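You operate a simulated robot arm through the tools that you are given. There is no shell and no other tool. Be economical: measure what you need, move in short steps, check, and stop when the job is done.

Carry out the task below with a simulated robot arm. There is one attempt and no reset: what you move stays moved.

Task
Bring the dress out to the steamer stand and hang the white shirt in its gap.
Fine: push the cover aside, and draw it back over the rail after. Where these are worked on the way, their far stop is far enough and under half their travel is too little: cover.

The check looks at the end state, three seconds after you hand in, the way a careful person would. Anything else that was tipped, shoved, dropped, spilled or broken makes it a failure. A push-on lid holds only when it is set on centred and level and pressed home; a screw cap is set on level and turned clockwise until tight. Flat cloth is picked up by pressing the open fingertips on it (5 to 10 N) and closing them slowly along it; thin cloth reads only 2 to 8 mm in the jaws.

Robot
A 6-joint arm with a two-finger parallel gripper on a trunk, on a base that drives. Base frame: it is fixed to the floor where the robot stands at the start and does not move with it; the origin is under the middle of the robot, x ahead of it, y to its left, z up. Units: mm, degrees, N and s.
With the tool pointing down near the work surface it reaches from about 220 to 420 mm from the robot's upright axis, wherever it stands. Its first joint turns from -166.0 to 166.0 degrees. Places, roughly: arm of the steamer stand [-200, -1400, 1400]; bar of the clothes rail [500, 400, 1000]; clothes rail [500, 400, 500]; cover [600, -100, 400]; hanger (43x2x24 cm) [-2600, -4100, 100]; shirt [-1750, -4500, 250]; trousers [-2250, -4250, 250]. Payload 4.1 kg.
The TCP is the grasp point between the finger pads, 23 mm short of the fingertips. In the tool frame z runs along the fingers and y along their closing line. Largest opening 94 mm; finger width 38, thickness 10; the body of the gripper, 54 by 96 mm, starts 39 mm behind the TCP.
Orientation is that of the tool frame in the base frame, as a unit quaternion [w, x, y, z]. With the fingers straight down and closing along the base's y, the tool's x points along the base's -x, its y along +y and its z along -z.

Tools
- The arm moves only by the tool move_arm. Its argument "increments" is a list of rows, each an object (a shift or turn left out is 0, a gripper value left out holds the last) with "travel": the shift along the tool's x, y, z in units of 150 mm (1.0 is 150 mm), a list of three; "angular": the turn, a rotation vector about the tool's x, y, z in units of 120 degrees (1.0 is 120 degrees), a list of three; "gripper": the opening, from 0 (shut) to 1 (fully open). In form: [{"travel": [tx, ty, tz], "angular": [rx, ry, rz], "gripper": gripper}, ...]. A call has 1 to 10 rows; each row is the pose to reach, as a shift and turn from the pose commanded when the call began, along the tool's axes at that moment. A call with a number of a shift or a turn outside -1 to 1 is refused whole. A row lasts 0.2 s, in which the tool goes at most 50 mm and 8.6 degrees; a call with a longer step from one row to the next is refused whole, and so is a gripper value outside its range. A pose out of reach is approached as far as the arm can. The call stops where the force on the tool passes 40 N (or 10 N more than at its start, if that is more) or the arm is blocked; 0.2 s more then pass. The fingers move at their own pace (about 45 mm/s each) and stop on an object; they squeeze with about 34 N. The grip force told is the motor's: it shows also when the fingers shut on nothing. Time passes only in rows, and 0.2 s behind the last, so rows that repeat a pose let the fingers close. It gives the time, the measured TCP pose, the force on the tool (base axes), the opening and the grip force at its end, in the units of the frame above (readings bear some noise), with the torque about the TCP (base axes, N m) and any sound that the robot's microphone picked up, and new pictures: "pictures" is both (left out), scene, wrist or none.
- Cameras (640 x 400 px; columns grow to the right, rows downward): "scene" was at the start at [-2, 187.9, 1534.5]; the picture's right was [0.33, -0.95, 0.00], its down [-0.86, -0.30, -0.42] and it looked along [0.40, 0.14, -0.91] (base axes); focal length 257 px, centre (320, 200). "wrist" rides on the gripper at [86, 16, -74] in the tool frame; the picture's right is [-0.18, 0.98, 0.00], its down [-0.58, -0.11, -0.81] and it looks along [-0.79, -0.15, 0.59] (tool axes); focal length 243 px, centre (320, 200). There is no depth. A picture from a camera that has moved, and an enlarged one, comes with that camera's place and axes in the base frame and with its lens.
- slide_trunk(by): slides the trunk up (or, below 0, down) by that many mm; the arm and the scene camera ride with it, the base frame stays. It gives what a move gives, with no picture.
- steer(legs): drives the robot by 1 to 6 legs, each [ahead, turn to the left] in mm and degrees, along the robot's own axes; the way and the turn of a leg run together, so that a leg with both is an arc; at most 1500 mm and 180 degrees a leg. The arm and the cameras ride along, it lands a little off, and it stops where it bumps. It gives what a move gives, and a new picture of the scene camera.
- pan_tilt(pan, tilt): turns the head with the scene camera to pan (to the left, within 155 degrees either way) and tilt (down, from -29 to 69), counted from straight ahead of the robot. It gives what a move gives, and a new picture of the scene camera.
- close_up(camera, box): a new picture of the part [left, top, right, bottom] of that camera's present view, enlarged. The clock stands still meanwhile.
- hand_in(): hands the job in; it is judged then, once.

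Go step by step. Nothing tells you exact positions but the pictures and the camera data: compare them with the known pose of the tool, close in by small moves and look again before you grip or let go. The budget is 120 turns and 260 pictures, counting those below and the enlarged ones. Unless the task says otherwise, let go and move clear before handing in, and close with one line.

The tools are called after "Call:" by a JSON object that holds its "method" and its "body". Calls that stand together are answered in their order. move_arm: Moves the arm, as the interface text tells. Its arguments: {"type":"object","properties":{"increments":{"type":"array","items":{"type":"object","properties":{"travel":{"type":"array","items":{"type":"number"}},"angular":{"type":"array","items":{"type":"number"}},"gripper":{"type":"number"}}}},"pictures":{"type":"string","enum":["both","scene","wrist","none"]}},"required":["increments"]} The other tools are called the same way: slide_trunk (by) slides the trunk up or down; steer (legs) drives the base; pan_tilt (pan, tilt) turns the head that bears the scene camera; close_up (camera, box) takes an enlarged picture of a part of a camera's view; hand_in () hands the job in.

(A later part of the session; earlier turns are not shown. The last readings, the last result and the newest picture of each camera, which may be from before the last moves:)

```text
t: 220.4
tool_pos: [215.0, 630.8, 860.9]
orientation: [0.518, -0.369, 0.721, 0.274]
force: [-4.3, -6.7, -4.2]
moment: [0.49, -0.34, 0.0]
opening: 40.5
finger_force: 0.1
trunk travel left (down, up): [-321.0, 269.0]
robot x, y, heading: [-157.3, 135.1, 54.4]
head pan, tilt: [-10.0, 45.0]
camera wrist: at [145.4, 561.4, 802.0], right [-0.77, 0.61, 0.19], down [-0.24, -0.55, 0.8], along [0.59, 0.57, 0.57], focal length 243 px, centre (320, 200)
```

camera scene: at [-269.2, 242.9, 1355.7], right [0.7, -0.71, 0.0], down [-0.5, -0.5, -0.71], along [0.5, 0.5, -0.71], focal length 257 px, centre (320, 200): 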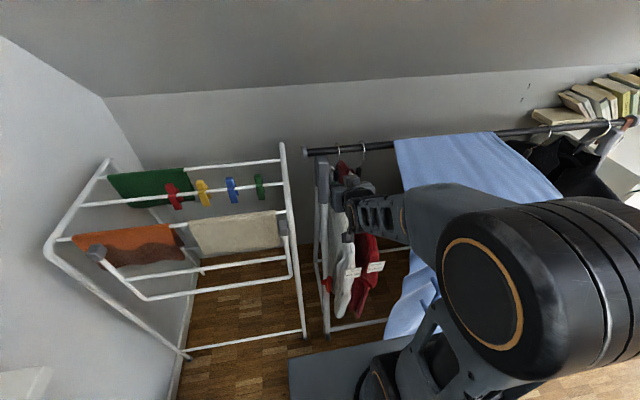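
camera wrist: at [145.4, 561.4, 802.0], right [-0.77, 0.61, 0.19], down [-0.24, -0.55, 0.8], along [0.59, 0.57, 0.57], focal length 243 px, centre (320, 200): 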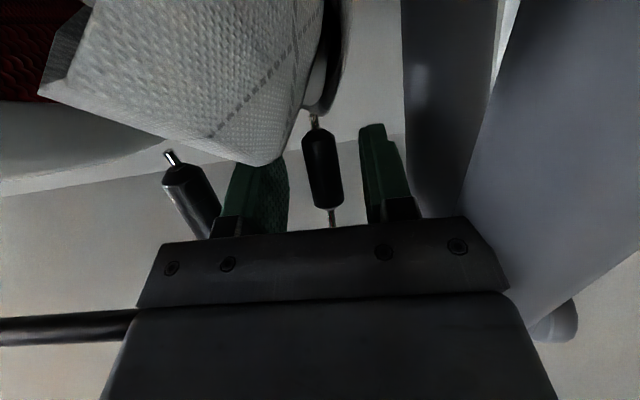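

Now the neck is within 4 mm of the grasp point. I close.

Call:
{"method": "move_arm", "body": {"increments": [{"gripper": 0.25}, {"gripper": 0.1}, {"gripper": 0.0}, {"gripper": 0.0}, {"gripper": 0.0}], "pictures": "both"}}

Call:
{"method": "close_up", "body": {"camera": "scene", "box": [290, 120, 410, 220]}}

```text
t: 221.6
tool_pos: [217.2, 631.3, 861.1]
orientation: [0.519, -0.368, 0.721, 0.274]
force: [-5.6, -8.3, -2.9]
moment: [0.63, -0.41, 0.01]
opening: 28.6
finger_force: 34.2
trunk travel left (down, up): [-321.0, 269.0]
robot x, y, heading: [-157.2, 135.6, 54.2]
head pan, tilt: [-10.0, 45.0]
camera scene: at [-270.0, 241.7, 1355.7], right [0.7, -0.71, 0.0], down [-0.5, -0.49, -0.71], along [0.51, 0.5, -0.71], focal length 257 px, centre (320, 200)
camera wrist: at [145.6, 561.7, 803.0], right [-0.77, 0.61, 0.19], down [-0.24, -0.55, 0.8], along [0.59, 0.57, 0.57], focal length 243 px, centre (320, 200)
```

scene: 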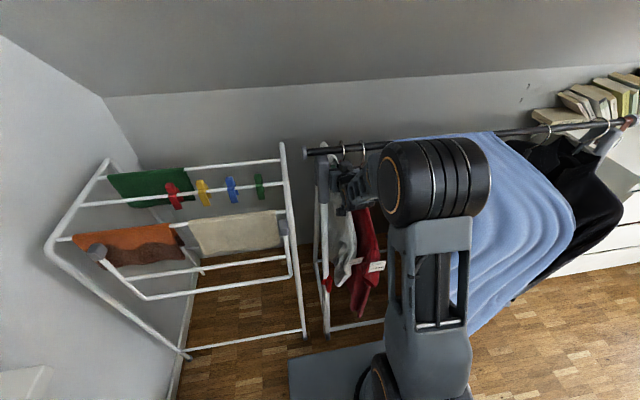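
wrist: 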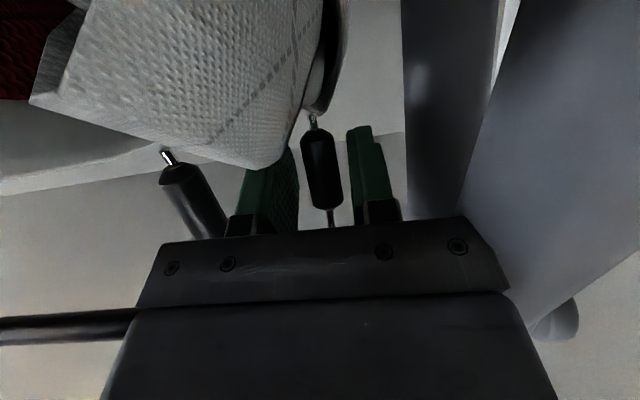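

```text
4.00 times, centred on (350, 170) of scene
camera zoom: at [-270.0, 241.7, 1355.7], right [0.7, -0.71, 0.0], down [-0.5, -0.49, -0.71], along [0.51, 0.5, -0.71], focal length 1027 px, centre (200, 320)
```

zoom: 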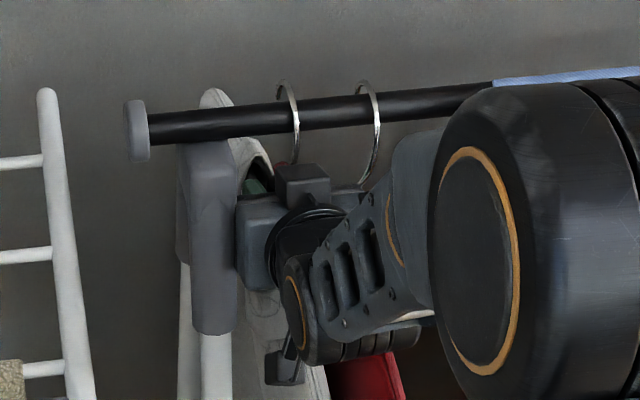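

It grips at 28.6 mm as with the dress on the rail, which held while lifting. I lift 18 mm with the trunk and then ease back and up as before.

Call:
{"method": "slide_trunk", "body": {"by": 18}}

Call:
{"method": "close_up", "body": {"camera": "scene", "box": [290, 110, 410, 210]}}

```text
t: 222.2
tool_pos: [217.0, 632.4, 879.3]
orientation: [0.519, -0.369, 0.721, 0.275]
force: [-0.2, -0.2, -3.2]
moment: [-0.22, 0.14, 0.02]
opening: 28.8
finger_force: 34.3
trunk travel left (down, up): [-339.0, 251.0]
robot x, y, heading: [-157.0, 137.6, 54.4]
head pan, tilt: [-10.0, 45.0]
```

```text
4.00 times, centred on (350, 160) of scene
camera zoom: at [-269.3, 242.8, 1373.7], right [0.7, -0.71, 0.0], down [-0.5, -0.5, -0.71], along [0.5, 0.49, -0.71], focal length 1027 px, centre (200, 360)
```

zoom: 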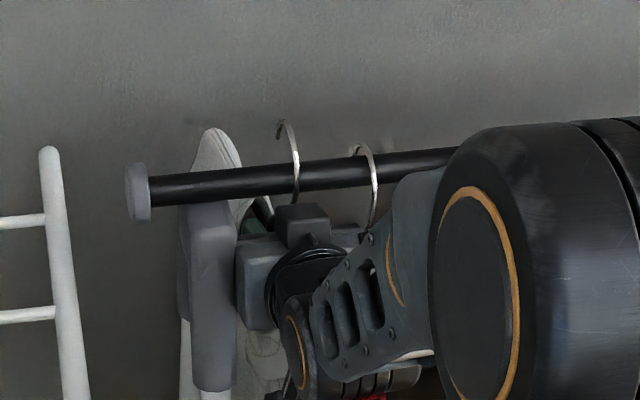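

The shirt rises freely. I continue up slightly and back.

Call:
{"method": "move_arm", "body": {"increments": [{"travel": [-0.063, 0, -0.021], "gripper": 0}, {"travel": [-0.042, 0, -0.084]}, {"travel": [-0.062, 0, -0.195]}, {"travel": [-0.033, 0, -0.327]}, {"travel": [0.0, 0, -0.43]}], "pictures": "none"}}

Call:
{"method": "close_up", "body": {"camera": "scene", "box": [290, 110, 410, 210]}}

```text
t: 223.4
tool_pos: [181.9, 580.6, 898.6]
orientation: [0.519, -0.369, 0.72, 0.275]
force: [-0.3, 0.8, -3.9]
moment: [-0.19, 0.16, 0.0]
opening: 29.2
finger_force: 34.4
trunk travel left (down, up): [-339.0, 251.0]
robot x, y, heading: [-156.8, 133.5, 54.5]
head pan, tilt: [-10.0, 45.0]
```

```text
4.00 times, centred on (350, 160) of scene
camera zoom: at [-269.4, 242.6, 1373.6], right [0.7, -0.71, 0.0], down [-0.51, -0.5, -0.71], along [0.5, 0.49, -0.71], focal length 1027 px, centre (200, 360)
```

zoom: 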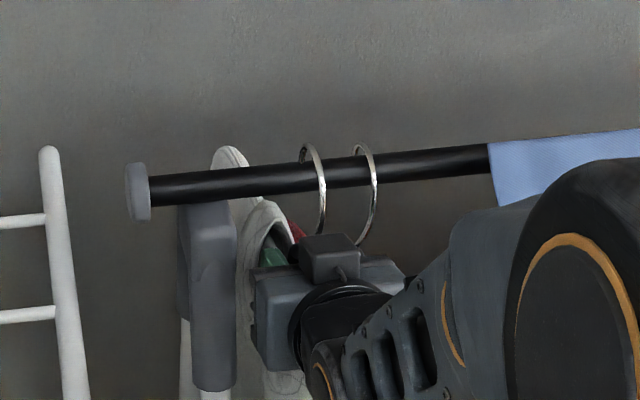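

The hook is clear of the bar. I drive straight back 540 mm, turn right, run parallel to the rail, and check the grip.

Call:
{"method": "steer", "body": {"legs": [[-540, 0]]}}

Call:
{"method": "steer", "body": {"legs": [[0, -45], [0, -45]]}}

```text
t: 226.6
tool_pos: [-132.9, 139.6, 898.1]
orientation: [0.52, -0.366, 0.722, 0.273]
force: [-0.3, 0.3, -2.6]
moment: [-0.21, 0.13, -0.02]
opening: 29.2
finger_force: 34.1
trunk travel left (down, up): [-339.0, 251.0]
robot x, y, heading: [-472.9, -301.0, 54.0]
head pan, tilt: [-10.0, 45.0]
camera scene: at [-585.3, -196.8, 1373.6], right [0.7, -0.72, 0.0], down [-0.51, -0.49, -0.71], along [0.51, 0.49, -0.71], focal length 257 px, centre (320, 200)
```

scene: 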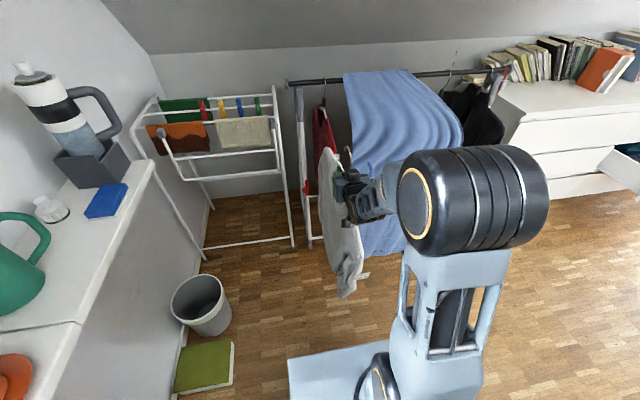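

```text
t: 231.1
tool_pos: [-31.0, -645.9, 897.2]
orientation: [0.562, 0.249, 0.77, -0.173]
force: [0.1, 0.0, -2.9]
moment: [0.16, 0.25, 0.05]
opening: 16.4
finger_force: 34.1
trunk travel left (down, up): [-339.0, 251.0]
robot x, y, heading: [-476.0, -304.9, -35.8]
head pan, tilt: [-10.0, 45.0]
camera scene: at [-368.4, -191.0, 1373.7], right [-0.72, -0.7, 0.0], down [-0.49, 0.51, -0.71], along [0.49, -0.51, -0.71], focal length 257 px, centre (320, 200)
```

scene: 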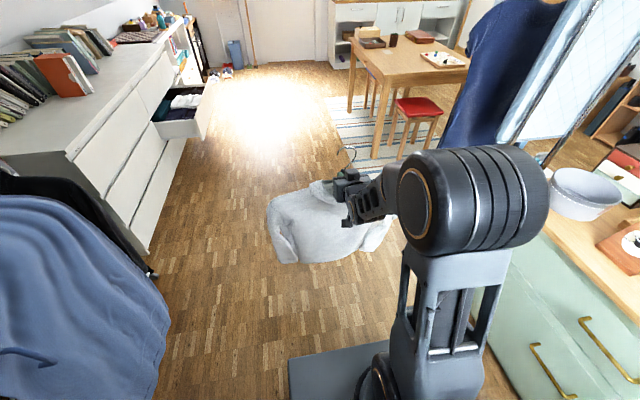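

The shirt has swivelled in the jaws by about a quarter turn. I look closely.

Call:
{"method": "close_up", "body": {"camera": "scene", "box": [250, 130, 410, 280]}}

Call:
{"method": "close_up", "body": {"camera": "wrist", "box": [0, 0, 640, 400]}}

Call:
{"method": "close_up", "body": {"camera": "scene", "box": [310, 130, 390, 190]}}

```text
2.67 times, centred on (330, 205) of scene
camera zoom: at [-368.4, -191.0, 1373.7], right [-0.72, -0.7, 0.0], down [-0.49, 0.51, -0.71], along [0.49, -0.51, -0.71], focal length 685 px, centre (293, 187)
```

zoom: 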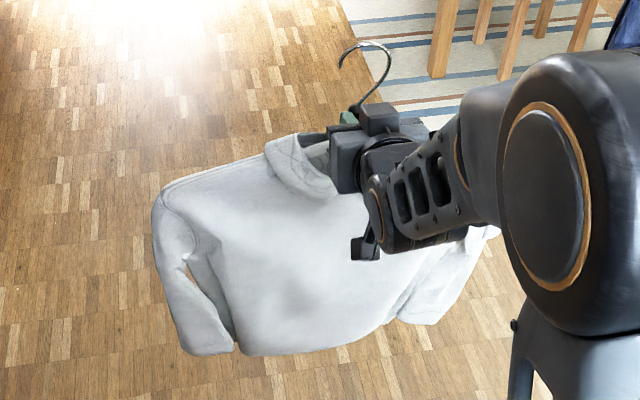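

```text
1.00 times, centred on (320, 200) of wrist (not enlarged: the box is as wide or as high as the picture)
camera zoom: at [-100.1, -573.7, 840.4], right [0.62, 0.77, 0.19], down [-0.55, 0.24, 0.8], along [0.57, -0.6, 0.57], focal length 243 px, centre (320, 200)
```

zoom: 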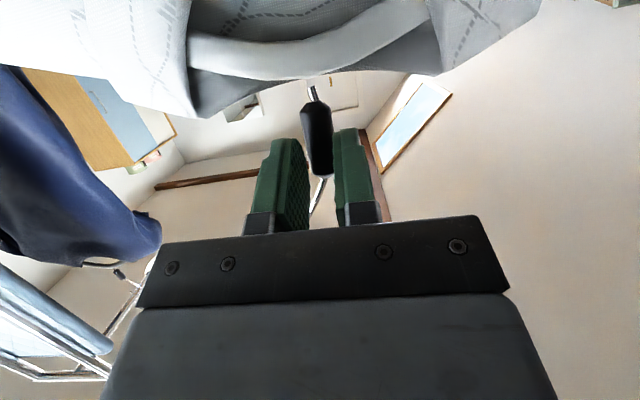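

```text
6.67 times, centred on (350, 160) of scene
camera zoom: at [-368.4, -191.0, 1373.7], right [-0.72, -0.7, 0.0], down [-0.49, 0.51, -0.71], along [0.49, -0.51, -0.71], focal length 1712 px, centre (120, 467)
```

zoom: 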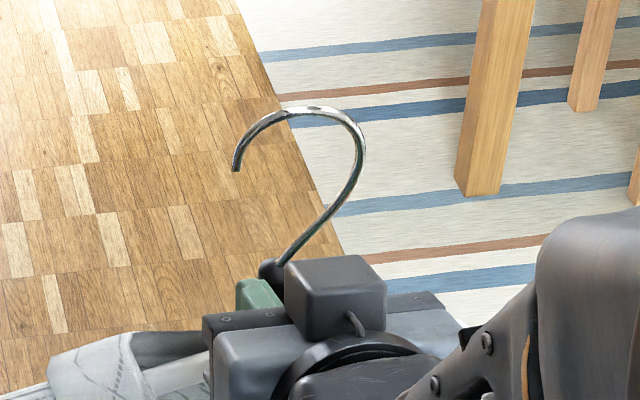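

The shirt kept its world orientation while the gripper turned around it. I test by turning back 40° to see whether it stays free to swivel.

Call:
{"method": "steer", "body": {"legs": [[0, 40]]}}

Call:
{"method": "close_up", "body": {"camera": "wrist", "box": [0, 0, 640, 400]}}

```text
t: 233.4
tool_pos: [83.5, -278.8, 899.3]
orientation: [0.586, -0.028, 0.809, 0.028]
force: [0.7, -0.5, -3.4]
moment: [-0.05, 0.26, 0.03]
opening: 16.4
finger_force: 33.7
trunk travel left (down, up): [-339.0, 251.0]
robot x, y, heading: [-471.7, -301.2, 4.2]
head pan, tilt: [-10.0, 45.0]
camera scene: at [-465.0, -149.2, 1373.6], right [-0.1, -1.0, 0.0], down [-0.7, 0.07, -0.71], along [0.7, -0.07, -0.71], focal length 257 px, centre (320, 200)
```

scene: 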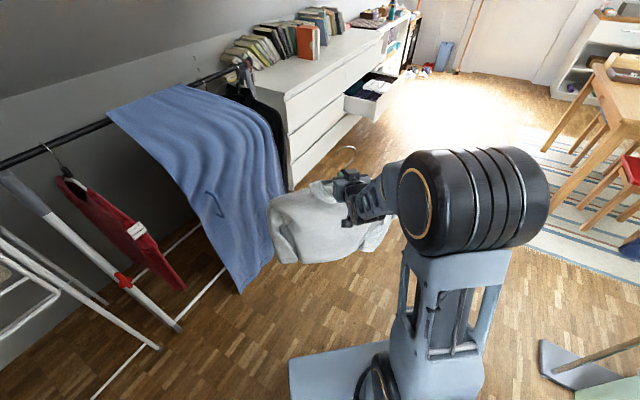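

```text
1.00 times, centred on (320, 200) of wrist (not enlarged: the box is as wide or as high as the picture)
camera zoom: at [-14.0, -269.0, 840.3], right [-0.02, 0.98, 0.19], down [-0.57, -0.17, 0.8], along [0.82, -0.09, 0.57], focal length 243 px, centre (320, 200)
```

zoom: 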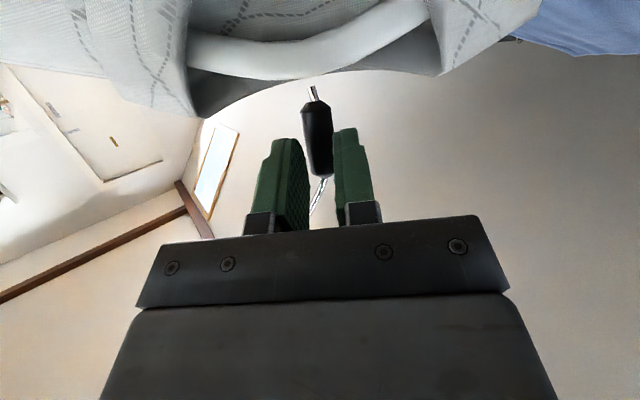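

The swivel is stiff now, so I'll turn the hanger by pressing its end gently against the flat white dresser front: I drive there, lower, and move the tool left toward the front.

Call:
{"method": "steer", "body": {"legs": [[0, -15], [1095, 0], [0, -25]]}}

Call:
{"method": "slide_trunk", "body": {"by": -130}}

Call:
{"method": "pan_tilt", "body": {"pan": 40, "tilt": 45}}

```text
t: 241.2
tool_pos: [1053.6, -838.5, 899.6]
orientation: [0.561, 0.245, 0.772, -0.17]
force: [0.1, -0.5, -4.0]
moment: [0.14, 0.25, 0.02]
opening: 16.6
finger_force: 34.1
trunk travel left (down, up): [-339.0, 251.0]
robot x, y, heading: [603.3, -502.7, -35.0]
head pan, tilt: [-10.0, 45.0]
camera scene: at [710.2, -387.5, 1373.7], right [-0.71, -0.71, 0.0], down [-0.5, 0.5, -0.71], along [0.5, -0.5, -0.71], focal length 257 px, centre (320, 200)
```

scene: 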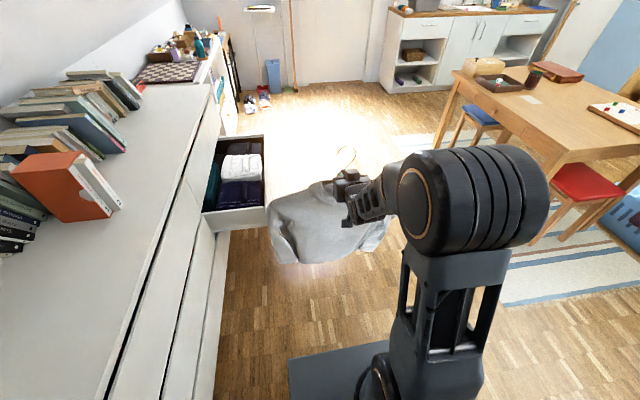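

```text
t: 242.7
tool_pos: [1055.0, -837.1, 768.4]
orientation: [0.562, 0.245, 0.772, -0.17]
force: [0.5, 0.1, -2.9]
moment: [0.13, 0.25, -0.01]
opening: 16.5
finger_force: 34.4
trunk travel left (down, up): [-209.0, 381.0]
robot x, y, heading: [605.5, -500.4, -34.8]
head pan, tilt: [-10.0, 45.0]
```

```text
t: 243.9
tool_pos: [1053.6, -837.9, 768.3]
orientation: [0.562, 0.245, 0.772, -0.17]
force: [-0.2, 0.0, -3.7]
moment: [0.14, 0.25, 0.01]
opening: 16.9
finger_force: 34.1
trunk travel left (down, up): [-209.0, 381.0]
robot x, y, heading: [601.1, -501.6, -35.1]
head pan, tilt: [40.0, 45.0]
camera scene: at [733.7, -322.9, 1243.6], right [0.09, -1.0, 0.0], down [-0.7, -0.06, -0.71], along [0.7, 0.06, -0.71], focal length 257 px, centre (320, 200)
```

scene: 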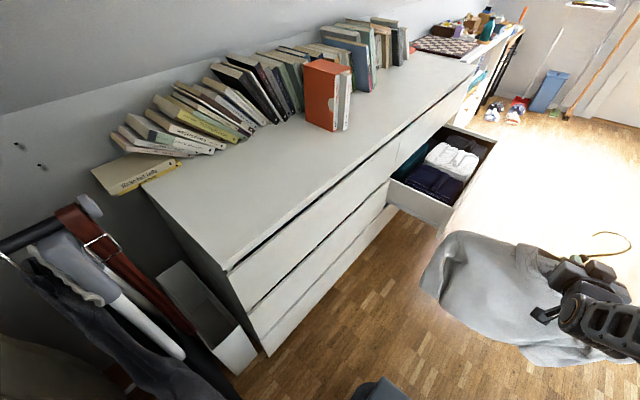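

Clear of the open drawer. I move the tool left and back in steps toward the plain part of the dresser front.

Call:
{"method": "move_arm", "body": {"increments": [{"travel": [0.03, 0.25, -0.09], "gripper": 0}, {"travel": [0.06, 0.5, -0.18]}, {"travel": [0.09, 0.75, -0.27]}, {"travel": [0.115, 1.0, -0.36]}], "pictures": "none"}}

Call:
{"method": "move_arm", "body": {"increments": [{"travel": [0.03, 0.25, -0.09], "gripper": 0}, {"travel": [0.06, 0.5, -0.18]}, {"travel": [0.09, 0.75, -0.27]}, {"travel": [0.115, 1.0, -0.36]}], "pictures": "scene"}}

```text
t: 244.9
tool_pos: [1093.4, -681.7, 771.3]
orientation: [0.561, 0.246, 0.772, -0.171]
force: [0.0, -1.2, -3.4]
moment: [0.16, 0.27, 0.02]
opening: 16.6
finger_force: 34.4
trunk travel left (down, up): [-209.0, 381.0]
robot x, y, heading: [605.7, -499.5, -34.8]
head pan, tilt: [40.0, 45.0]
```

```text
t: 245.9
tool_pos: [1131.5, -524.8, 772.8]
orientation: [0.561, 0.246, 0.772, -0.17]
force: [0.1, -0.4, -2.5]
moment: [0.16, 0.24, 0.01]
opening: 16.7
finger_force: 34.0
trunk travel left (down, up): [-209.0, 381.0]
robot x, y, heading: [603.9, -503.7, -35.1]
head pan, tilt: [40.0, 45.0]
camera scene: at [733.6, -322.9, 1243.7], right [0.09, -1.0, 0.0], down [-0.7, -0.06, -0.71], along [0.7, 0.06, -0.71], focal length 257 px, centre (320, 200)
```

scene: 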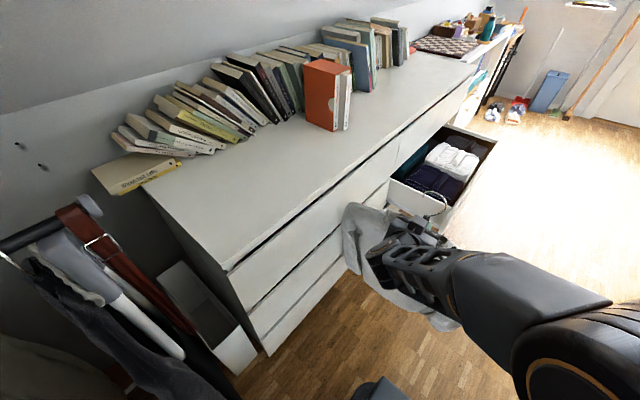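

About 50 mm of clearance left. I press leftwards slowly to rotate the hanger.

Call:
{"method": "move_arm", "body": {"increments": [{"travel": [0.01, 0.2, -0.03], "gripper": 0}, {"travel": [0.02, 0.3, -0.06]}, {"travel": [0.03, 0.4, -0.09]}, {"travel": [0.04, 0.5, -0.12]}, {"travel": [0.05, 0.6, -0.15]}, {"travel": [0.06, 0.7, -0.18]}, {"travel": [0.07, 0.8, -0.21]}, {"travel": [0.08, 0.88, -0.24]}], "pictures": "both"}}

```text
t: 246.7
tool_pos: [1152.3, -477.9, 773.4]
orientation: [0.561, 0.252, 0.768, -0.177]
force: [-0.9, -3.5, -5.1]
moment: [-0.38, 0.6, -0.24]
opening: 18.2
finger_force: 33.6
trunk travel left (down, up): [-209.0, 381.0]
robot x, y, heading: [605.1, -499.9, -35.3]
head pan, tilt: [40.0, 45.0]
stopped in row 4: the force on the tool passed its limit at 51 N (the readings are from after the stop); the commanded pose is now the measured one
camera scene: at [734.9, -323.8, 1243.4], right [0.08, -1.0, 0.0], down [-0.7, -0.06, -0.71], along [0.7, 0.06, -0.71], focal length 257 px, centre (320, 200)
camera wrist: at [1083.6, -406.4, 715.4], right [0.62, 0.76, 0.19], down [-0.55, 0.25, 0.8], along [0.56, -0.6, 0.57], focal length 243 px, centre (320, 200)
```

scene: 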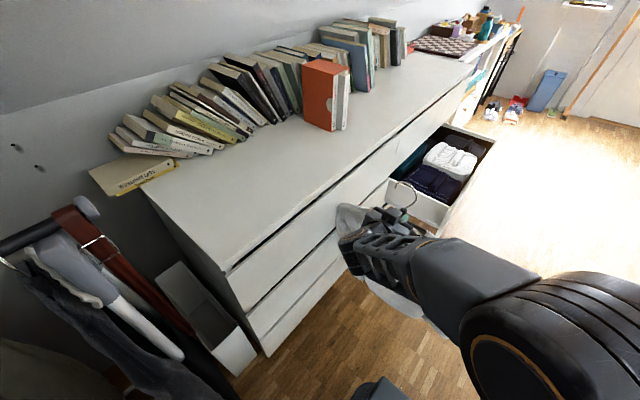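
wrist: 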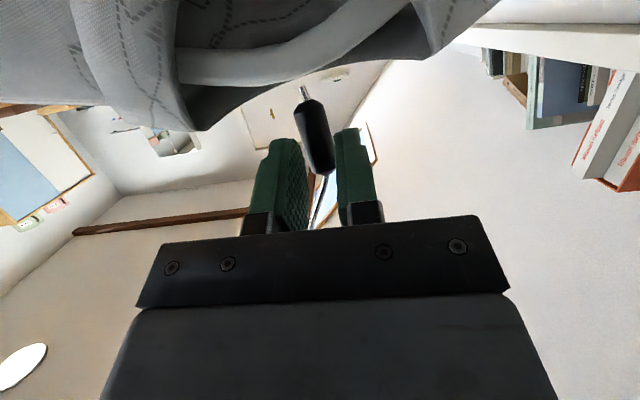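

Head-on it only jams. Better: lay the hanger flat along the dresser front and then yaw the gripper while the front holds the hanger. I retract, and reposition the robot facing the dresser.

Call:
{"method": "move_arm", "body": {"increments": [{"travel": [-0.03, -0.25, 0.09], "gripper": 0}, {"travel": [-0.06, -0.5, 0.18]}, {"travel": [-0.09, -0.75, 0.27]}, {"travel": [-0.115, -1.0, 0.36]}], "pictures": "none"}}

Call:
{"method": "move_arm", "body": {"increments": [{"travel": [-0.03, -0.25, 0.09], "gripper": 0}, {"travel": [-0.06, -0.5, 0.18]}, {"travel": [-0.09, -0.75, 0.27]}, {"travel": [-0.115, -1.0, 0.36]}], "pictures": "none"}}

Call:
{"method": "move_arm", "body": {"increments": [{"travel": [-0.02, -0.2, 0.06], "gripper": 0}, {"travel": [-0.04, -0.36, 0.12]}], "pictures": "none"}}

Call:
{"method": "slide_trunk", "body": {"by": 130}}

Call:
{"method": "steer", "body": {"legs": [[0, -15], [600, 0], [0, -112], [0, -113]]}}

```text
t: 247.7
tool_pos: [1111.0, -633.7, 774.9]
orientation: [0.563, 0.252, 0.767, -0.176]
force: [-0.3, 0.3, -2.1]
moment: [0.18, 0.25, 0.0]
opening: 16.5
finger_force: 33.5
trunk travel left (down, up): [-209.0, 381.0]
robot x, y, heading: [609.1, -498.3, -35.0]
head pan, tilt: [40.0, 45.0]
```

```text
t: 248.7
tool_pos: [1068.5, -786.6, 770.1]
orientation: [0.563, 0.252, 0.767, -0.176]
force: [0.5, -0.6, -3.3]
moment: [0.17, 0.23, 0.0]
opening: 16.2
finger_force: 34.1
trunk travel left (down, up): [-209.0, 381.0]
robot x, y, heading: [606.3, -505.3, -35.5]
head pan, tilt: [40.0, 45.0]
```

```text
t: 249.3
tool_pos: [1053.4, -842.0, 769.6]
orientation: [0.562, 0.253, 0.767, -0.176]
force: [0.6, -0.4, -3.7]
moment: [0.14, 0.23, 0.0]
opening: 16.2
finger_force: 33.7
trunk travel left (down, up): [-209.0, 381.0]
robot x, y, heading: [605.5, -498.8, -35.3]
head pan, tilt: [40.0, 45.0]
```

```text
t: 250.9
tool_pos: [1054.9, -841.3, 900.7]
orientation: [0.563, 0.253, 0.767, -0.176]
force: [0.4, -0.4, -2.9]
moment: [0.16, 0.23, -0.02]
opening: 16.5
finger_force: 33.7
trunk travel left (down, up): [-339.0, 251.0]
robot x, y, heading: [603.3, -499.7, -35.1]
head pan, tilt: [40.0, 45.0]
```

```text
t: 264.6
tool_pos: [1069.0, -409.2, 900.8]
orientation: [0.437, -0.534, 0.606, 0.396]
force: [-0.4, 0.4, -3.4]
moment: [-0.31, 0.18, 0.04]
opening: 16.8
finger_force: 34.2
trunk travel left (down, up): [-339.0, 251.0]
robot x, y, heading: [987.3, -965.8, 83.9]
head pan, tilt: [40.0, 45.0]
camera scene: at [774.2, -937.1, 1373.6], right [0.83, 0.56, 0.0], down [0.39, -0.59, -0.71], along [-0.39, 0.59, -0.71], focal length 257 px, centre (320, 200)
```

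scene: 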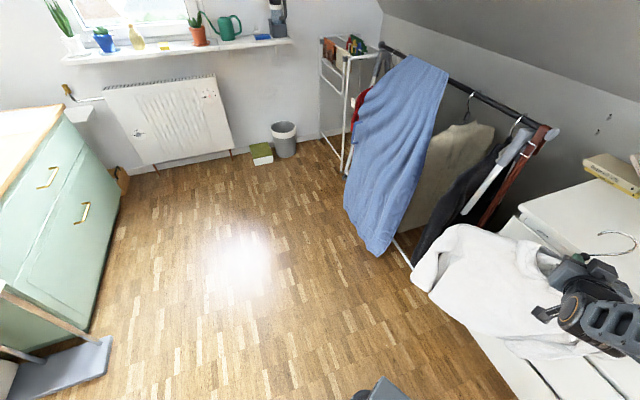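

Good: the shirt is nearly parallel to the dresser front, 185 mm from it. I lower it and bring it up flat against the front.

Call:
{"method": "slide_trunk", "body": {"by": -130}}

Call:
{"method": "move_arm", "body": {"increments": [{"travel": [-0.05, -0.1, 0.16], "gripper": 0}, {"travel": [-0.1, -0.2, 0.32]}, {"travel": [-0.14, -0.27, 0.45]}, {"travel": [-0.18, -0.33, 0.55]}, {"travel": [-0.2, -0.37, 0.62]}], "pictures": "scene"}}

Call:
{"method": "close_up", "body": {"camera": "scene", "box": [420, 180, 640, 400]}}

```text
t: 266.2
tool_pos: [1068.9, -406.2, 769.6]
orientation: [0.437, -0.533, 0.607, 0.396]
force: [-0.2, -0.7, -3.4]
moment: [-0.54, 0.31, -0.01]
opening: 16.8
finger_force: 33.8
trunk travel left (down, up): [-209.0, 381.0]
robot x, y, heading: [991.8, -968.5, 83.8]
head pan, tilt: [40.0, 45.0]
```

```text
t: 267.4
tool_pos: [1136.7, -316.5, 770.6]
orientation: [0.439, -0.532, 0.606, 0.396]
force: [0.1, -0.4, 0.3]
moment: [-0.02, -0.02, -0.02]
opening: 0.2
finger_force: 34.1
trunk travel left (down, up): [-209.0, 381.0]
robot x, y, heading: [988.5, -967.9, 83.8]
head pan, tilt: [40.0, 45.0]
camera scene: at [774.1, -937.5, 1243.7], right [0.83, 0.56, 0.0], down [0.39, -0.59, -0.71], along [-0.39, 0.59, -0.71], focal length 257 px, centre (320, 200)
```

scene: 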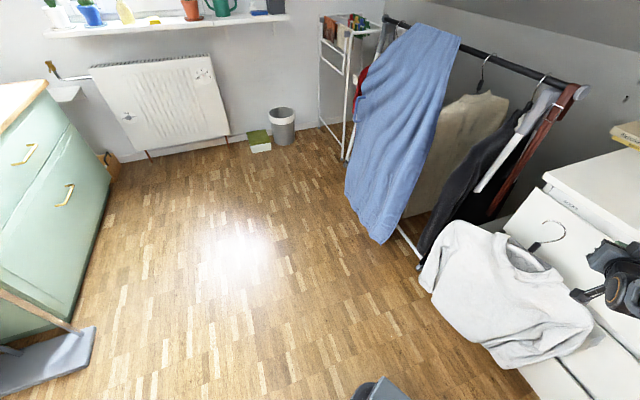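

```text
1.82 times, centred on (530, 290) of scene
camera zoom: at [774.1, -937.5, 1243.7], right [0.83, 0.56, 0.0], down [0.39, -0.59, -0.71], along [-0.39, 0.59, -0.71], focal length 467 px, centre (-62, 36)
```

zoom: 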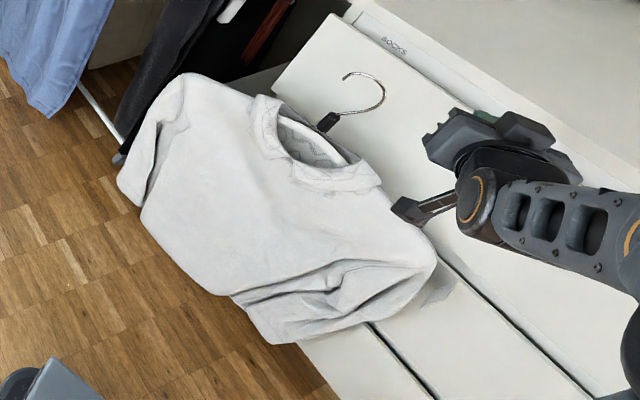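

The shirt slipped out of the jaws and is leaning against the dresser front. I carefully back the tool off and see where it settles.

Call:
{"method": "move_arm", "body": {"increments": [{"travel": [0, 0, -0.1], "gripper": 0}, {"travel": [0, -0.1, -0.3]}, {"travel": [0, -0.2, -0.5]}], "pictures": "scene"}}

Call:
{"method": "slide_trunk", "body": {"by": 300}}

Call:
{"method": "close_up", "body": {"camera": "scene", "box": [400, 150, 640, 400]}}

```text
t: 268.2
tool_pos: [1158.6, -392.6, 792.9]
orientation: [0.438, -0.533, 0.606, 0.396]
force: [-1.4, -0.1, -0.8]
moment: [0.01, -0.02, 0.01]
opening: 0.1
finger_force: 34.0
trunk travel left (down, up): [-209.0, 381.0]
robot x, y, heading: [991.2, -965.0, 83.8]
head pan, tilt: [40.0, 45.0]
camera scene: at [774.2, -937.1, 1243.6], right [0.83, 0.56, 0.0], down [0.39, -0.59, -0.71], along [-0.39, 0.59, -0.71], focal length 257 px, centre (320, 200)
```

scene: 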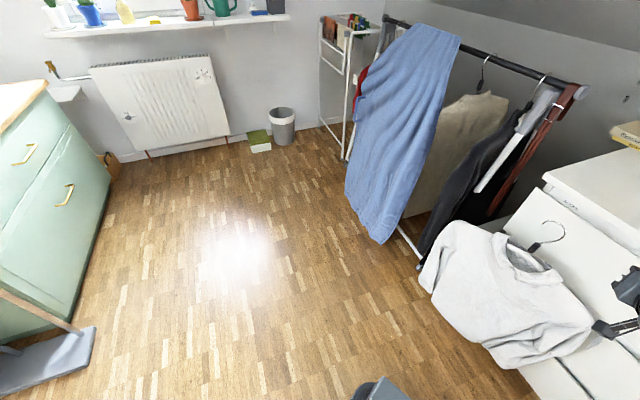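

```text
t: 271.2
tool_pos: [1158.5, -393.1, 1093.0]
orientation: [0.438, -0.533, 0.606, 0.396]
force: [1.1, 1.1, 0.2]
moment: [0.01, 0.0, -0.01]
opening: 0.1
finger_force: 33.8
trunk travel left (down, up): [-509.0, 81.0]
robot x, y, heading: [992.8, -965.3, 84.0]
head pan, tilt: [40.0, 45.0]
```

```text
1.60 times, centred on (520, 275) of scene
camera zoom: at [774.2, -937.4, 1543.6], right [0.83, 0.56, 0.0], down [0.39, -0.59, -0.71], along [-0.39, 0.59, -0.71], focal length 411 px, centre (0, 80)
```

zoom: 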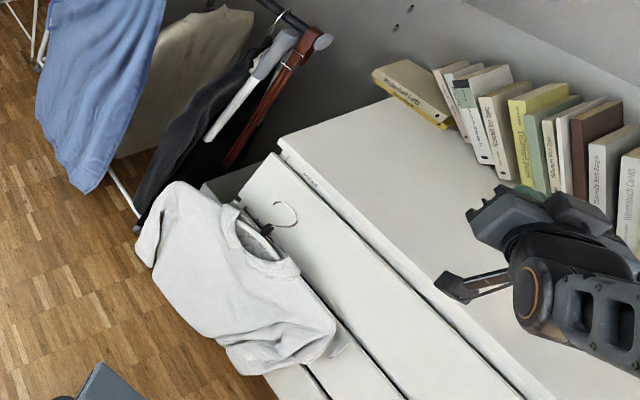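

The shirt stands upright against the dresser, parallel to it, hook tip toward the rail side, neck at about (1046,-237,628). I'll come at it in-plane from the drawer side, with the arm tucked to the robot's right.

Call:
{"method": "slide_trunk", "body": {"by": 80}}

Call:
{"method": "steer", "body": {"legs": [[0, -15], [199, 0], [0, 75]]}}

Call:
{"method": "move_arm", "body": {"increments": [{"travel": [0.06, -0.15, -0.18], "gripper": 0.5}, {"travel": [0.12, -0.3, -0.35]}, {"travel": [0.17, -0.45, -0.52]}, {"travel": [0.23, -0.6, -0.7]}], "pictures": "none"}}

Call:
{"method": "move_arm", "body": {"increments": [{"travel": [0.06, -0.15, -0.18], "gripper": 0.5}, {"travel": [0.12, -0.3, -0.35]}, {"travel": [0.17, -0.45, -0.52]}, {"travel": [0.23, -0.6, -0.7]}], "pictures": "none"}}

Call:
{"method": "pan_tilt", "body": {"pan": -30, "tilt": 60}}

```text
t: 272.4
tool_pos: [1159.5, -391.5, 1174.1]
orientation: [0.437, -0.534, 0.606, 0.396]
force: [0.1, -0.5, -0.9]
moment: [0.04, 0.0, -0.02]
opening: 0.0
finger_force: 34.1
trunk travel left (down, up): [-589.0, 1.0]
robot x, y, heading: [992.8, -963.9, 83.7]
head pan, tilt: [40.0, 45.0]
```

```text
t: 278.1
tool_pos: [649.0, -348.7, 1172.7]
orientation: [-0.18, 0.765, -0.257, -0.562]
force: [0.8, -0.1, -0.5]
moment: [-0.01, 0.0, 0.0]
opening: 0.1
finger_force: 34.0
trunk travel left (down, up): [-589.0, 1.0]
robot x, y, heading: [1062.9, -782.7, 144.0]
head pan, tilt: [40.0, 45.0]
camera scene: at [932.7, -953.8, 1623.6], right [-0.07, 1.0, 0.0], down [0.71, 0.05, -0.71], along [-0.71, -0.05, -0.71], focal length 257 px, centre (320, 200)
```

scene: 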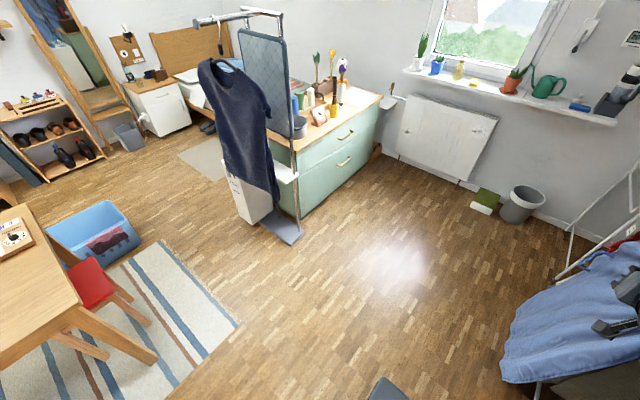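

```text
t: 279.1
tool_pos: [791.5, -344.1, 1172.1]
orientation: [-0.18, 0.765, -0.258, -0.562]
force: [0.1, -0.7, -0.2]
moment: [-0.02, -0.02, 0.02]
opening: 47.1
finger_force: 0.0
trunk travel left (down, up): [-589.0, 1.0]
robot x, y, heading: [1060.8, -777.4, 144.1]
head pan, tilt: [40.0, 45.0]
```

```text
t: 280.1
tool_pos: [934.4, -336.7, 1168.0]
orientation: [-0.18, 0.765, -0.258, -0.562]
force: [0.4, -0.5, -0.2]
moment: [0.01, 0.0, -0.02]
opening: 47.0
finger_force: 0.0
trunk travel left (down, up): [-589.0, 1.0]
robot x, y, heading: [1062.9, -780.8, 144.1]
head pan, tilt: [40.0, 45.0]
```

```text
t: 281.5
tool_pos: [932.7, -336.8, 1168.8]
orientation: [-0.18, 0.765, -0.257, -0.562]
force: [-0.8, 0.1, 0.1]
moment: [0.0, 0.01, -0.01]
opening: 47.0
finger_force: 0.0
trunk travel left (down, up): [-589.0, 1.0]
robot x, y, heading: [1062.4, -778.5, 143.9]
head pan, tilt: [-30.0, 60.0]
camera scene: at [986.8, -887.1, 1604.2], right [0.91, 0.41, 0.0], down [0.35, -0.79, -0.5], along [-0.2, 0.46, -0.87], focal length 257 px, centre (320, 200)
```

scene: 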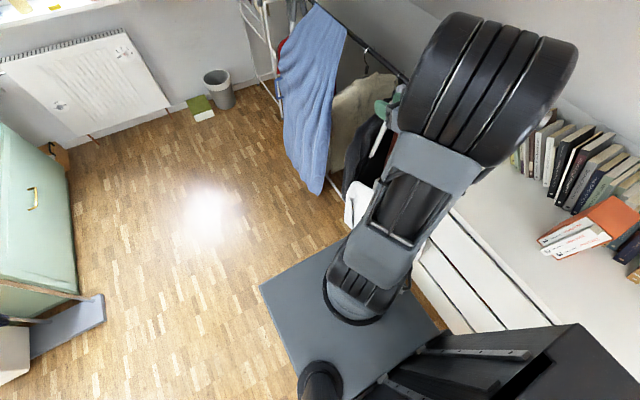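

Call:
{"method": "move_arm", "body": {"increments": [{"travel": [0.05, -0.13, -0.15], "gripper": 0.5}, {"travel": [0.1, -0.26, -0.3]}, {"travel": [0.15, -0.39, -0.45]}, {"travel": [0.19, -0.5, -0.58]}], "pictures": "none"}}

Call:
{"method": "move_arm", "body": {"increments": [{"travel": [0.05, -0.13, -0.15], "angular": [0, 0.02, 0]}, {"travel": [0.1, -0.26, -0.3], "angular": [0, 0.04, 0]}, {"travel": [0.15, -0.39, -0.45], "angular": [0, 0.06, 0]}, {"travel": [0.19, -0.5, -0.58], "angular": [0, 0.075, 0]}], "pictures": "both"}}

```text
t: 282.5
tool_pos: [1053.6, -330.3, 1166.5]
orientation: [-0.18, 0.765, -0.258, -0.562]
force: [-0.2, -0.1, -0.4]
moment: [0.01, 0.02, -0.01]
opening: 47.0
finger_force: 0.0
trunk travel left (down, up): [-589.0, 1.0]
robot x, y, heading: [1062.7, -779.2, 144.1]
head pan, tilt: [-30.0, 60.0]
```

```text
t: 283.5
tool_pos: [1170.7, -325.5, 1163.3]
orientation: [-0.16, 0.807, -0.272, -0.5]
force: [0.0, -0.6, 0.4]
moment: [-0.01, 0.03, 0.0]
opening: 47.0
finger_force: 0.0
trunk travel left (down, up): [-589.0, 1.0]
robot x, y, heading: [1064.0, -781.8, 143.8]
head pan, tilt: [-30.0, 60.0]
camera scene: at [987.3, -887.0, 1604.2], right [0.91, 0.41, 0.0], down [0.35, -0.79, -0.5], along [-0.2, 0.46, -0.87], focal length 257 px, centre (320, 200)
camera wrist: at [1245.9, -400.1, 1121.8], right [-0.65, -0.74, 0.18], down [0.44, -0.18, 0.88], along [-0.62, 0.65, 0.44], focal length 243 px, centre (320, 200)
```

scene: 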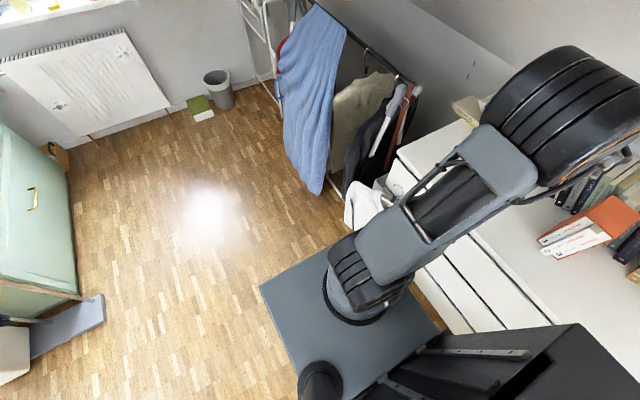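
wrist: 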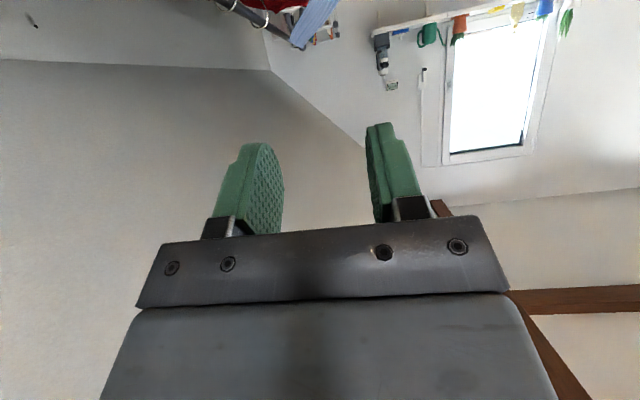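

From here the elbow would foul the books, so I untuck, turn to face +y, and will approach with the gripper yawed 25° left.

Call:
{"method": "move_arm", "body": {"increments": [{"travel": [-0.066, 0.24, 0.135], "gripper": 0.5}, {"travel": [-0.133, 0.48, 0.27]}, {"travel": [-0.2, 0.72, 0.405]}, {"travel": [-0.265, 0.953, 0.54]}], "pictures": "none"}}

Call:
{"method": "move_arm", "body": {"increments": [{"travel": [-0.066, 0.24, 0.135], "gripper": 0.5}, {"travel": [-0.133, 0.48, 0.27]}, {"travel": [-0.2, 0.72, 0.405]}, {"travel": [-0.265, 0.953, 0.54]}], "pictures": "none"}}

Call:
{"method": "move_arm", "body": {"increments": [{"travel": [-0.066, 0.24, 0.135], "gripper": 0.5}, {"travel": [-0.133, 0.48, 0.27]}, {"travel": [-0.2, 0.72, 0.405]}, {"travel": [-0.265, 0.953, 0.54]}], "pictures": "none"}}

Call:
{"method": "steer", "body": {"legs": [[0, -54], [-110, 0]]}}

```text
t: 284.5
tool_pos: [1012.4, -387.3, 1166.6]
orientation: [-0.16, 0.807, -0.271, -0.5]
force: [0.3, 0.3, 0.4]
moment: [-0.04, 0.01, -0.04]
opening: 47.1
finger_force: 0.0
trunk travel left (down, up): [-589.0, 1.0]
robot x, y, heading: [1064.5, -782.7, 144.1]
head pan, tilt: [-30.0, 60.0]
```

```text
t: 285.5
tool_pos: [850.4, -418.3, 1179.2]
orientation: [-0.158, 0.808, -0.271, -0.5]
force: [-0.4, 0.1, 0.7]
moment: [0.0, -0.02, 0.02]
opening: 47.0
finger_force: 0.1
out of reach, approached as far as the arm can: row 3, 4
trunk travel left (down, up): [-589.0, 1.0]
robot x, y, heading: [1059.3, -777.7, 144.0]
head pan, tilt: [-30.0, 60.0]
```

```text
t: 286.5
tool_pos: [692.7, -480.8, 1182.4]
orientation: [-0.158, 0.808, -0.27, -0.499]
force: [0.1, -0.1, 1.0]
moment: [-0.01, -0.01, 0.0]
opening: 47.0
finger_force: 0.1
out of reach, approached as far as the arm can: row 1, 2
trunk travel left (down, up): [-589.0, 1.0]
robot x, y, heading: [1062.6, -779.0, 144.2]
head pan, tilt: [-30.0, 60.0]
```

```text
t: 290.1
tool_pos: [1086.6, -418.5, 1182.2]
orientation: [0.37, -0.596, 0.607, 0.374]
force: [-0.5, -0.8, 0.0]
moment: [0.01, 0.0, 0.0]
opening: 46.7
finger_force: 0.1
trunk travel left (down, up): [-589.0, 1.0]
robot x, y, heading: [1064.1, -890.7, 89.7]
head pan, tilt: [-30.0, 60.0]
camera scene: at [930.1, -893.6, 1604.2], right [0.87, -0.5, 0.0], down [-0.43, -0.75, -0.5], along [0.25, 0.43, -0.87], focal length 257 px, centre (320, 200)
```

scene: 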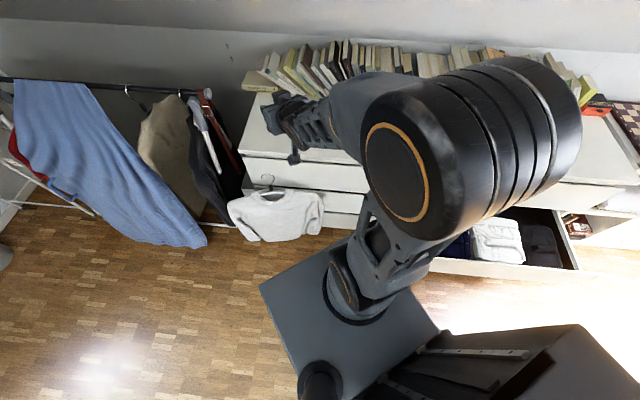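

The shirt still stands at the dresser. I yaw the tool 25° left, shift left a bit, and lower.

Call:
{"method": "move_arm", "body": {"increments": [{"travel": [0, 0.05, 0], "angular": [-0.047, 0, -0.023]}, {"travel": [0, 0.1, 0], "angular": [-0.094, 0, -0.046]}, {"travel": [0, 0.15, -0.05], "angular": [-0.14, 0, -0.069]}, {"travel": [0, 0.2, -0.1], "angular": [-0.187, 0, -0.092]}], "pictures": "none"}}

Call:
{"method": "slide_trunk", "body": {"by": -400}}

Call:
{"method": "slide_trunk", "body": {"by": -80}}

Call:
{"method": "move_arm", "body": {"increments": [{"gripper": 0.5}], "pictures": "both"}}

```text
t: 291.1
tool_pos: [1059.1, -429.9, 1190.7]
orientation: [-0.28, 0.711, -0.463, -0.448]
force: [0.3, 0.0, 0.5]
moment: [-0.02, 0.02, -0.01]
opening: 47.2
finger_force: 0.0
trunk travel left (down, up): [-589.0, 1.0]
robot x, y, heading: [1063.4, -892.8, 90.1]
head pan, tilt: [-30.0, 60.0]
```

```text
t: 294.9
tool_pos: [1057.1, -429.5, 790.5]
orientation: [-0.28, 0.712, -0.464, -0.447]
force: [0.7, -0.1, -0.2]
moment: [0.01, -0.01, 0.02]
opening: 46.9
finger_force: 0.0
trunk travel left (down, up): [-189.0, 401.0]
robot x, y, heading: [1063.2, -890.6, 89.8]
head pan, tilt: [-30.0, 60.0]
```

```text
t: 296.1
tool_pos: [1057.3, -429.5, 709.4]
orientation: [-0.28, 0.712, -0.463, -0.448]
force: [0.3, 0.5, 0.0]
moment: [-0.03, 0.0, 0.0]
opening: 47.0
finger_force: 0.0
trunk travel left (down, up): [-109.0, 481.0]
robot x, y, heading: [1061.3, -892.6, 90.0]
head pan, tilt: [-30.0, 60.0]
```

```text
t: 296.5
tool_pos: [1057.3, -430.0, 709.3]
orientation: [-0.28, 0.712, -0.463, -0.447]
force: [0.5, 0.0, -0.4]
moment: [0.01, -0.01, 0.0]
opening: 46.5
finger_force: 0.0
trunk travel left (down, up): [-109.0, 481.0]
robot x, y, heading: [1061.9, -890.0, 90.1]
head pan, tilt: [-30.0, 60.0]
camera scene: at [930.1, -892.3, 1124.2], right [0.87, -0.5, 0.0], down [-0.43, -0.75, -0.5], along [0.25, 0.43, -0.87], focal length 257 px, centre (320, 200)
camera wrist: at [1085.7, -531.9, 666.4], right [-0.93, -0.33, 0.18], down [0.3, -0.37, 0.88], along [-0.22, 0.87, 0.45], focal length 243 px, centre (320, 200)
```

scene: 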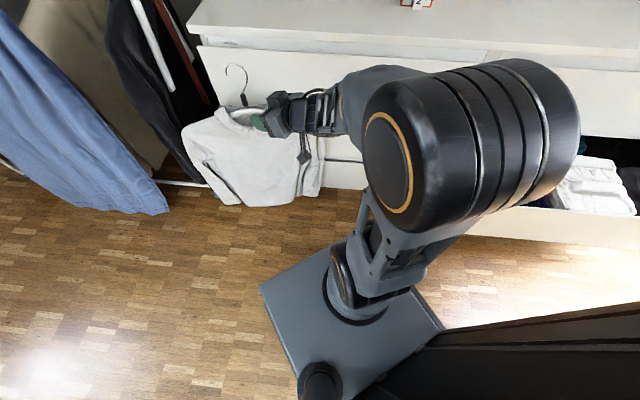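
wrist: 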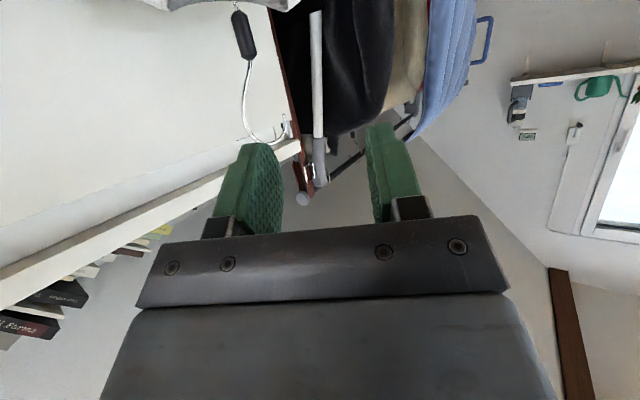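

Neck at about (1052,-227,611): 80 mm to the tool's right, 186 mm ahead. I align, lower and look again.

Call:
{"method": "move_arm", "body": {"increments": [{"travel": [-0.03, -0.15, 0.06]}, {"travel": [-0.07, -0.3, 0.14]}, {"travel": [-0.12, -0.42, 0.24]}, {"travel": [-0.176, -0.53, 0.36]}], "pictures": "none"}}

Call:
{"method": "slide_trunk", "body": {"by": -70}}

Call:
{"method": "close_up", "body": {"camera": "wrist", "box": [0, 0, 640, 400]}}

```text
t: 297.5
tool_pos: [1104.6, -342.4, 707.4]
orientation: [-0.281, 0.711, -0.464, -0.447]
force: [0.0, 0.1, -0.5]
moment: [-0.02, 0.02, -0.01]
opening: 47.1
finger_force: 0.1
trunk travel left (down, up): [-109.0, 481.0]
robot x, y, heading: [1066.3, -890.3, 90.2]
head pan, tilt: [-30.0, 60.0]
```

```text
t: 298.6
tool_pos: [1104.8, -342.6, 638.7]
orientation: [-0.279, 0.712, -0.463, -0.448]
force: [0.4, -0.5, -0.2]
moment: [0.0, -0.03, -0.02]
opening: 47.0
finger_force: 0.1
trunk travel left (down, up): [-39.0, 551.0]
robot x, y, heading: [1060.9, -887.9, 90.2]
head pan, tilt: [-30.0, 60.0]
```

```text
1.00 times, centred on (320, 200) of wrist (not enlarged: the box is as wide or as high as the picture)
camera zoom: at [1132.8, -444.8, 595.1], right [-0.93, -0.33, 0.18], down [0.3, -0.37, 0.88], along [-0.22, 0.87, 0.45], focal length 243 px, centre (320, 200)
```

zoom: 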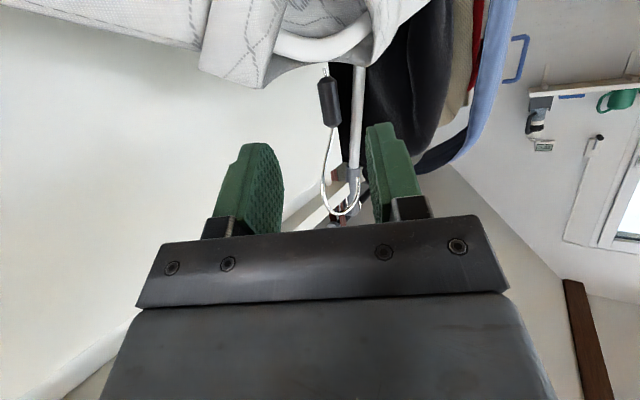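

Centred; neck 125 mm ahead. I advance.

Call:
{"method": "move_arm", "body": {"increments": [{"travel": [-0.08, 0, 0.19]}, {"travel": [-0.16, 0, 0.38]}, {"travel": [-0.24, 0, 0.56]}, {"travel": [-0.29, 0, 0.68]}, {"travel": [-0.327, 0, 0.768]}], "pictures": "wrist"}}

```text
t: 299.8
tool_pos: [1053.5, -229.6, 632.0]
orientation: [-0.281, 0.711, -0.464, -0.447]
force: [-0.5, -0.6, 0.1]
moment: [0.02, 0.03, -0.01]
opening: 47.0
finger_force: 0.1
trunk travel left (down, up): [-39.0, 551.0]
robot x, y, heading: [1065.1, -892.8, 89.9]
head pan, tilt: [-30.0, 60.0]
camera wrist: at [1081.3, -330.3, 587.9], right [-0.93, -0.33, 0.18], down [0.3, -0.37, 0.88], along [-0.22, 0.87, 0.45], focal length 243 px, centre (320, 200)
```

wrist: 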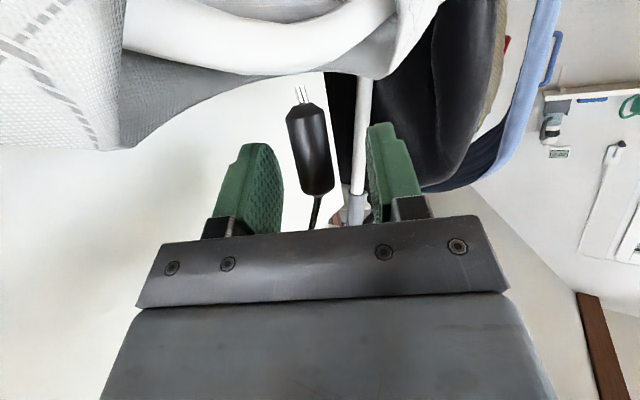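

The neck is in the jaws without any contact. I close firmly.

Call:
{"method": "move_arm", "body": {"increments": [{"gripper": 0.3}, {"gripper": 0.15}, {"gripper": 0.0}, {"gripper": 0.0}, {"gripper": 0.0}, {"gripper": 0.0}], "pictures": "wrist"}}

Call:
{"method": "slide_trunk", "body": {"by": 60}}

Call:
{"method": "close_up", "body": {"camera": "wrist", "box": [0, 0, 640, 400]}}

```text
t: 301.2
tool_pos: [1054.3, -227.9, 631.2]
orientation: [-0.28, 0.712, -0.464, -0.447]
force: [1.5, 0.5, -0.6]
moment: [0.15, -0.61, -0.01]
opening: 23.5
finger_force: 34.3
trunk travel left (down, up): [-39.0, 551.0]
robot x, y, heading: [1059.8, -895.2, 90.0]
head pan, tilt: [-30.0, 60.0]
camera wrist: at [1081.6, -330.4, 588.1], right [-0.93, -0.33, 0.18], down [0.3, -0.37, 0.88], along [-0.22, 0.87, 0.45], focal length 243 px, centre (320, 200)
```

wrist: 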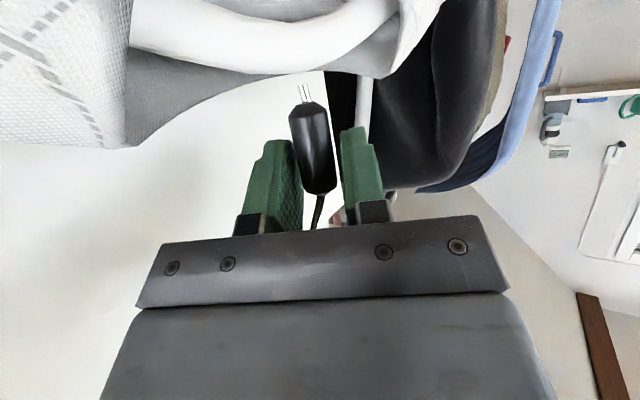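

```text
t: 302.2
tool_pos: [1053.0, -227.9, 691.1]
orientation: [-0.279, 0.712, -0.462, -0.448]
force: [0.5, -0.2, -3.0]
moment: [0.04, 0.0, 0.02]
opening: 23.4
finger_force: 34.1
trunk travel left (down, up): [-99.0, 491.0]
robot x, y, heading: [1063.1, -890.7, 89.8]
head pan, tilt: [-30.0, 60.0]
```

```text
1.00 times, centred on (320, 200) of wrist (not enlarged: the box is as wide or as high as the picture)
camera zoom: at [1081.4, -330.3, 647.8], right [-0.93, -0.33, 0.18], down [0.3, -0.37, 0.88], along [-0.22, 0.87, 0.45], focal length 243 px, centre (320, 200)
```

zoom: 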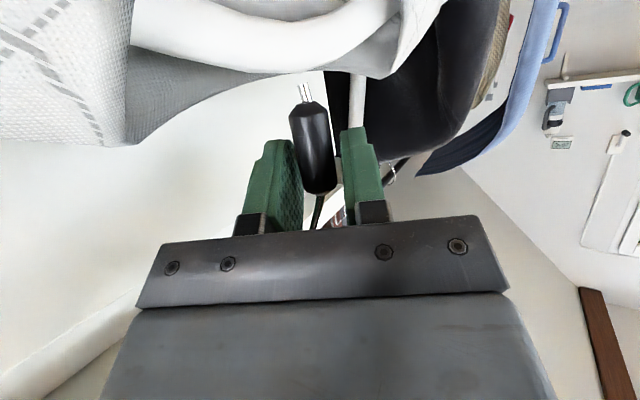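

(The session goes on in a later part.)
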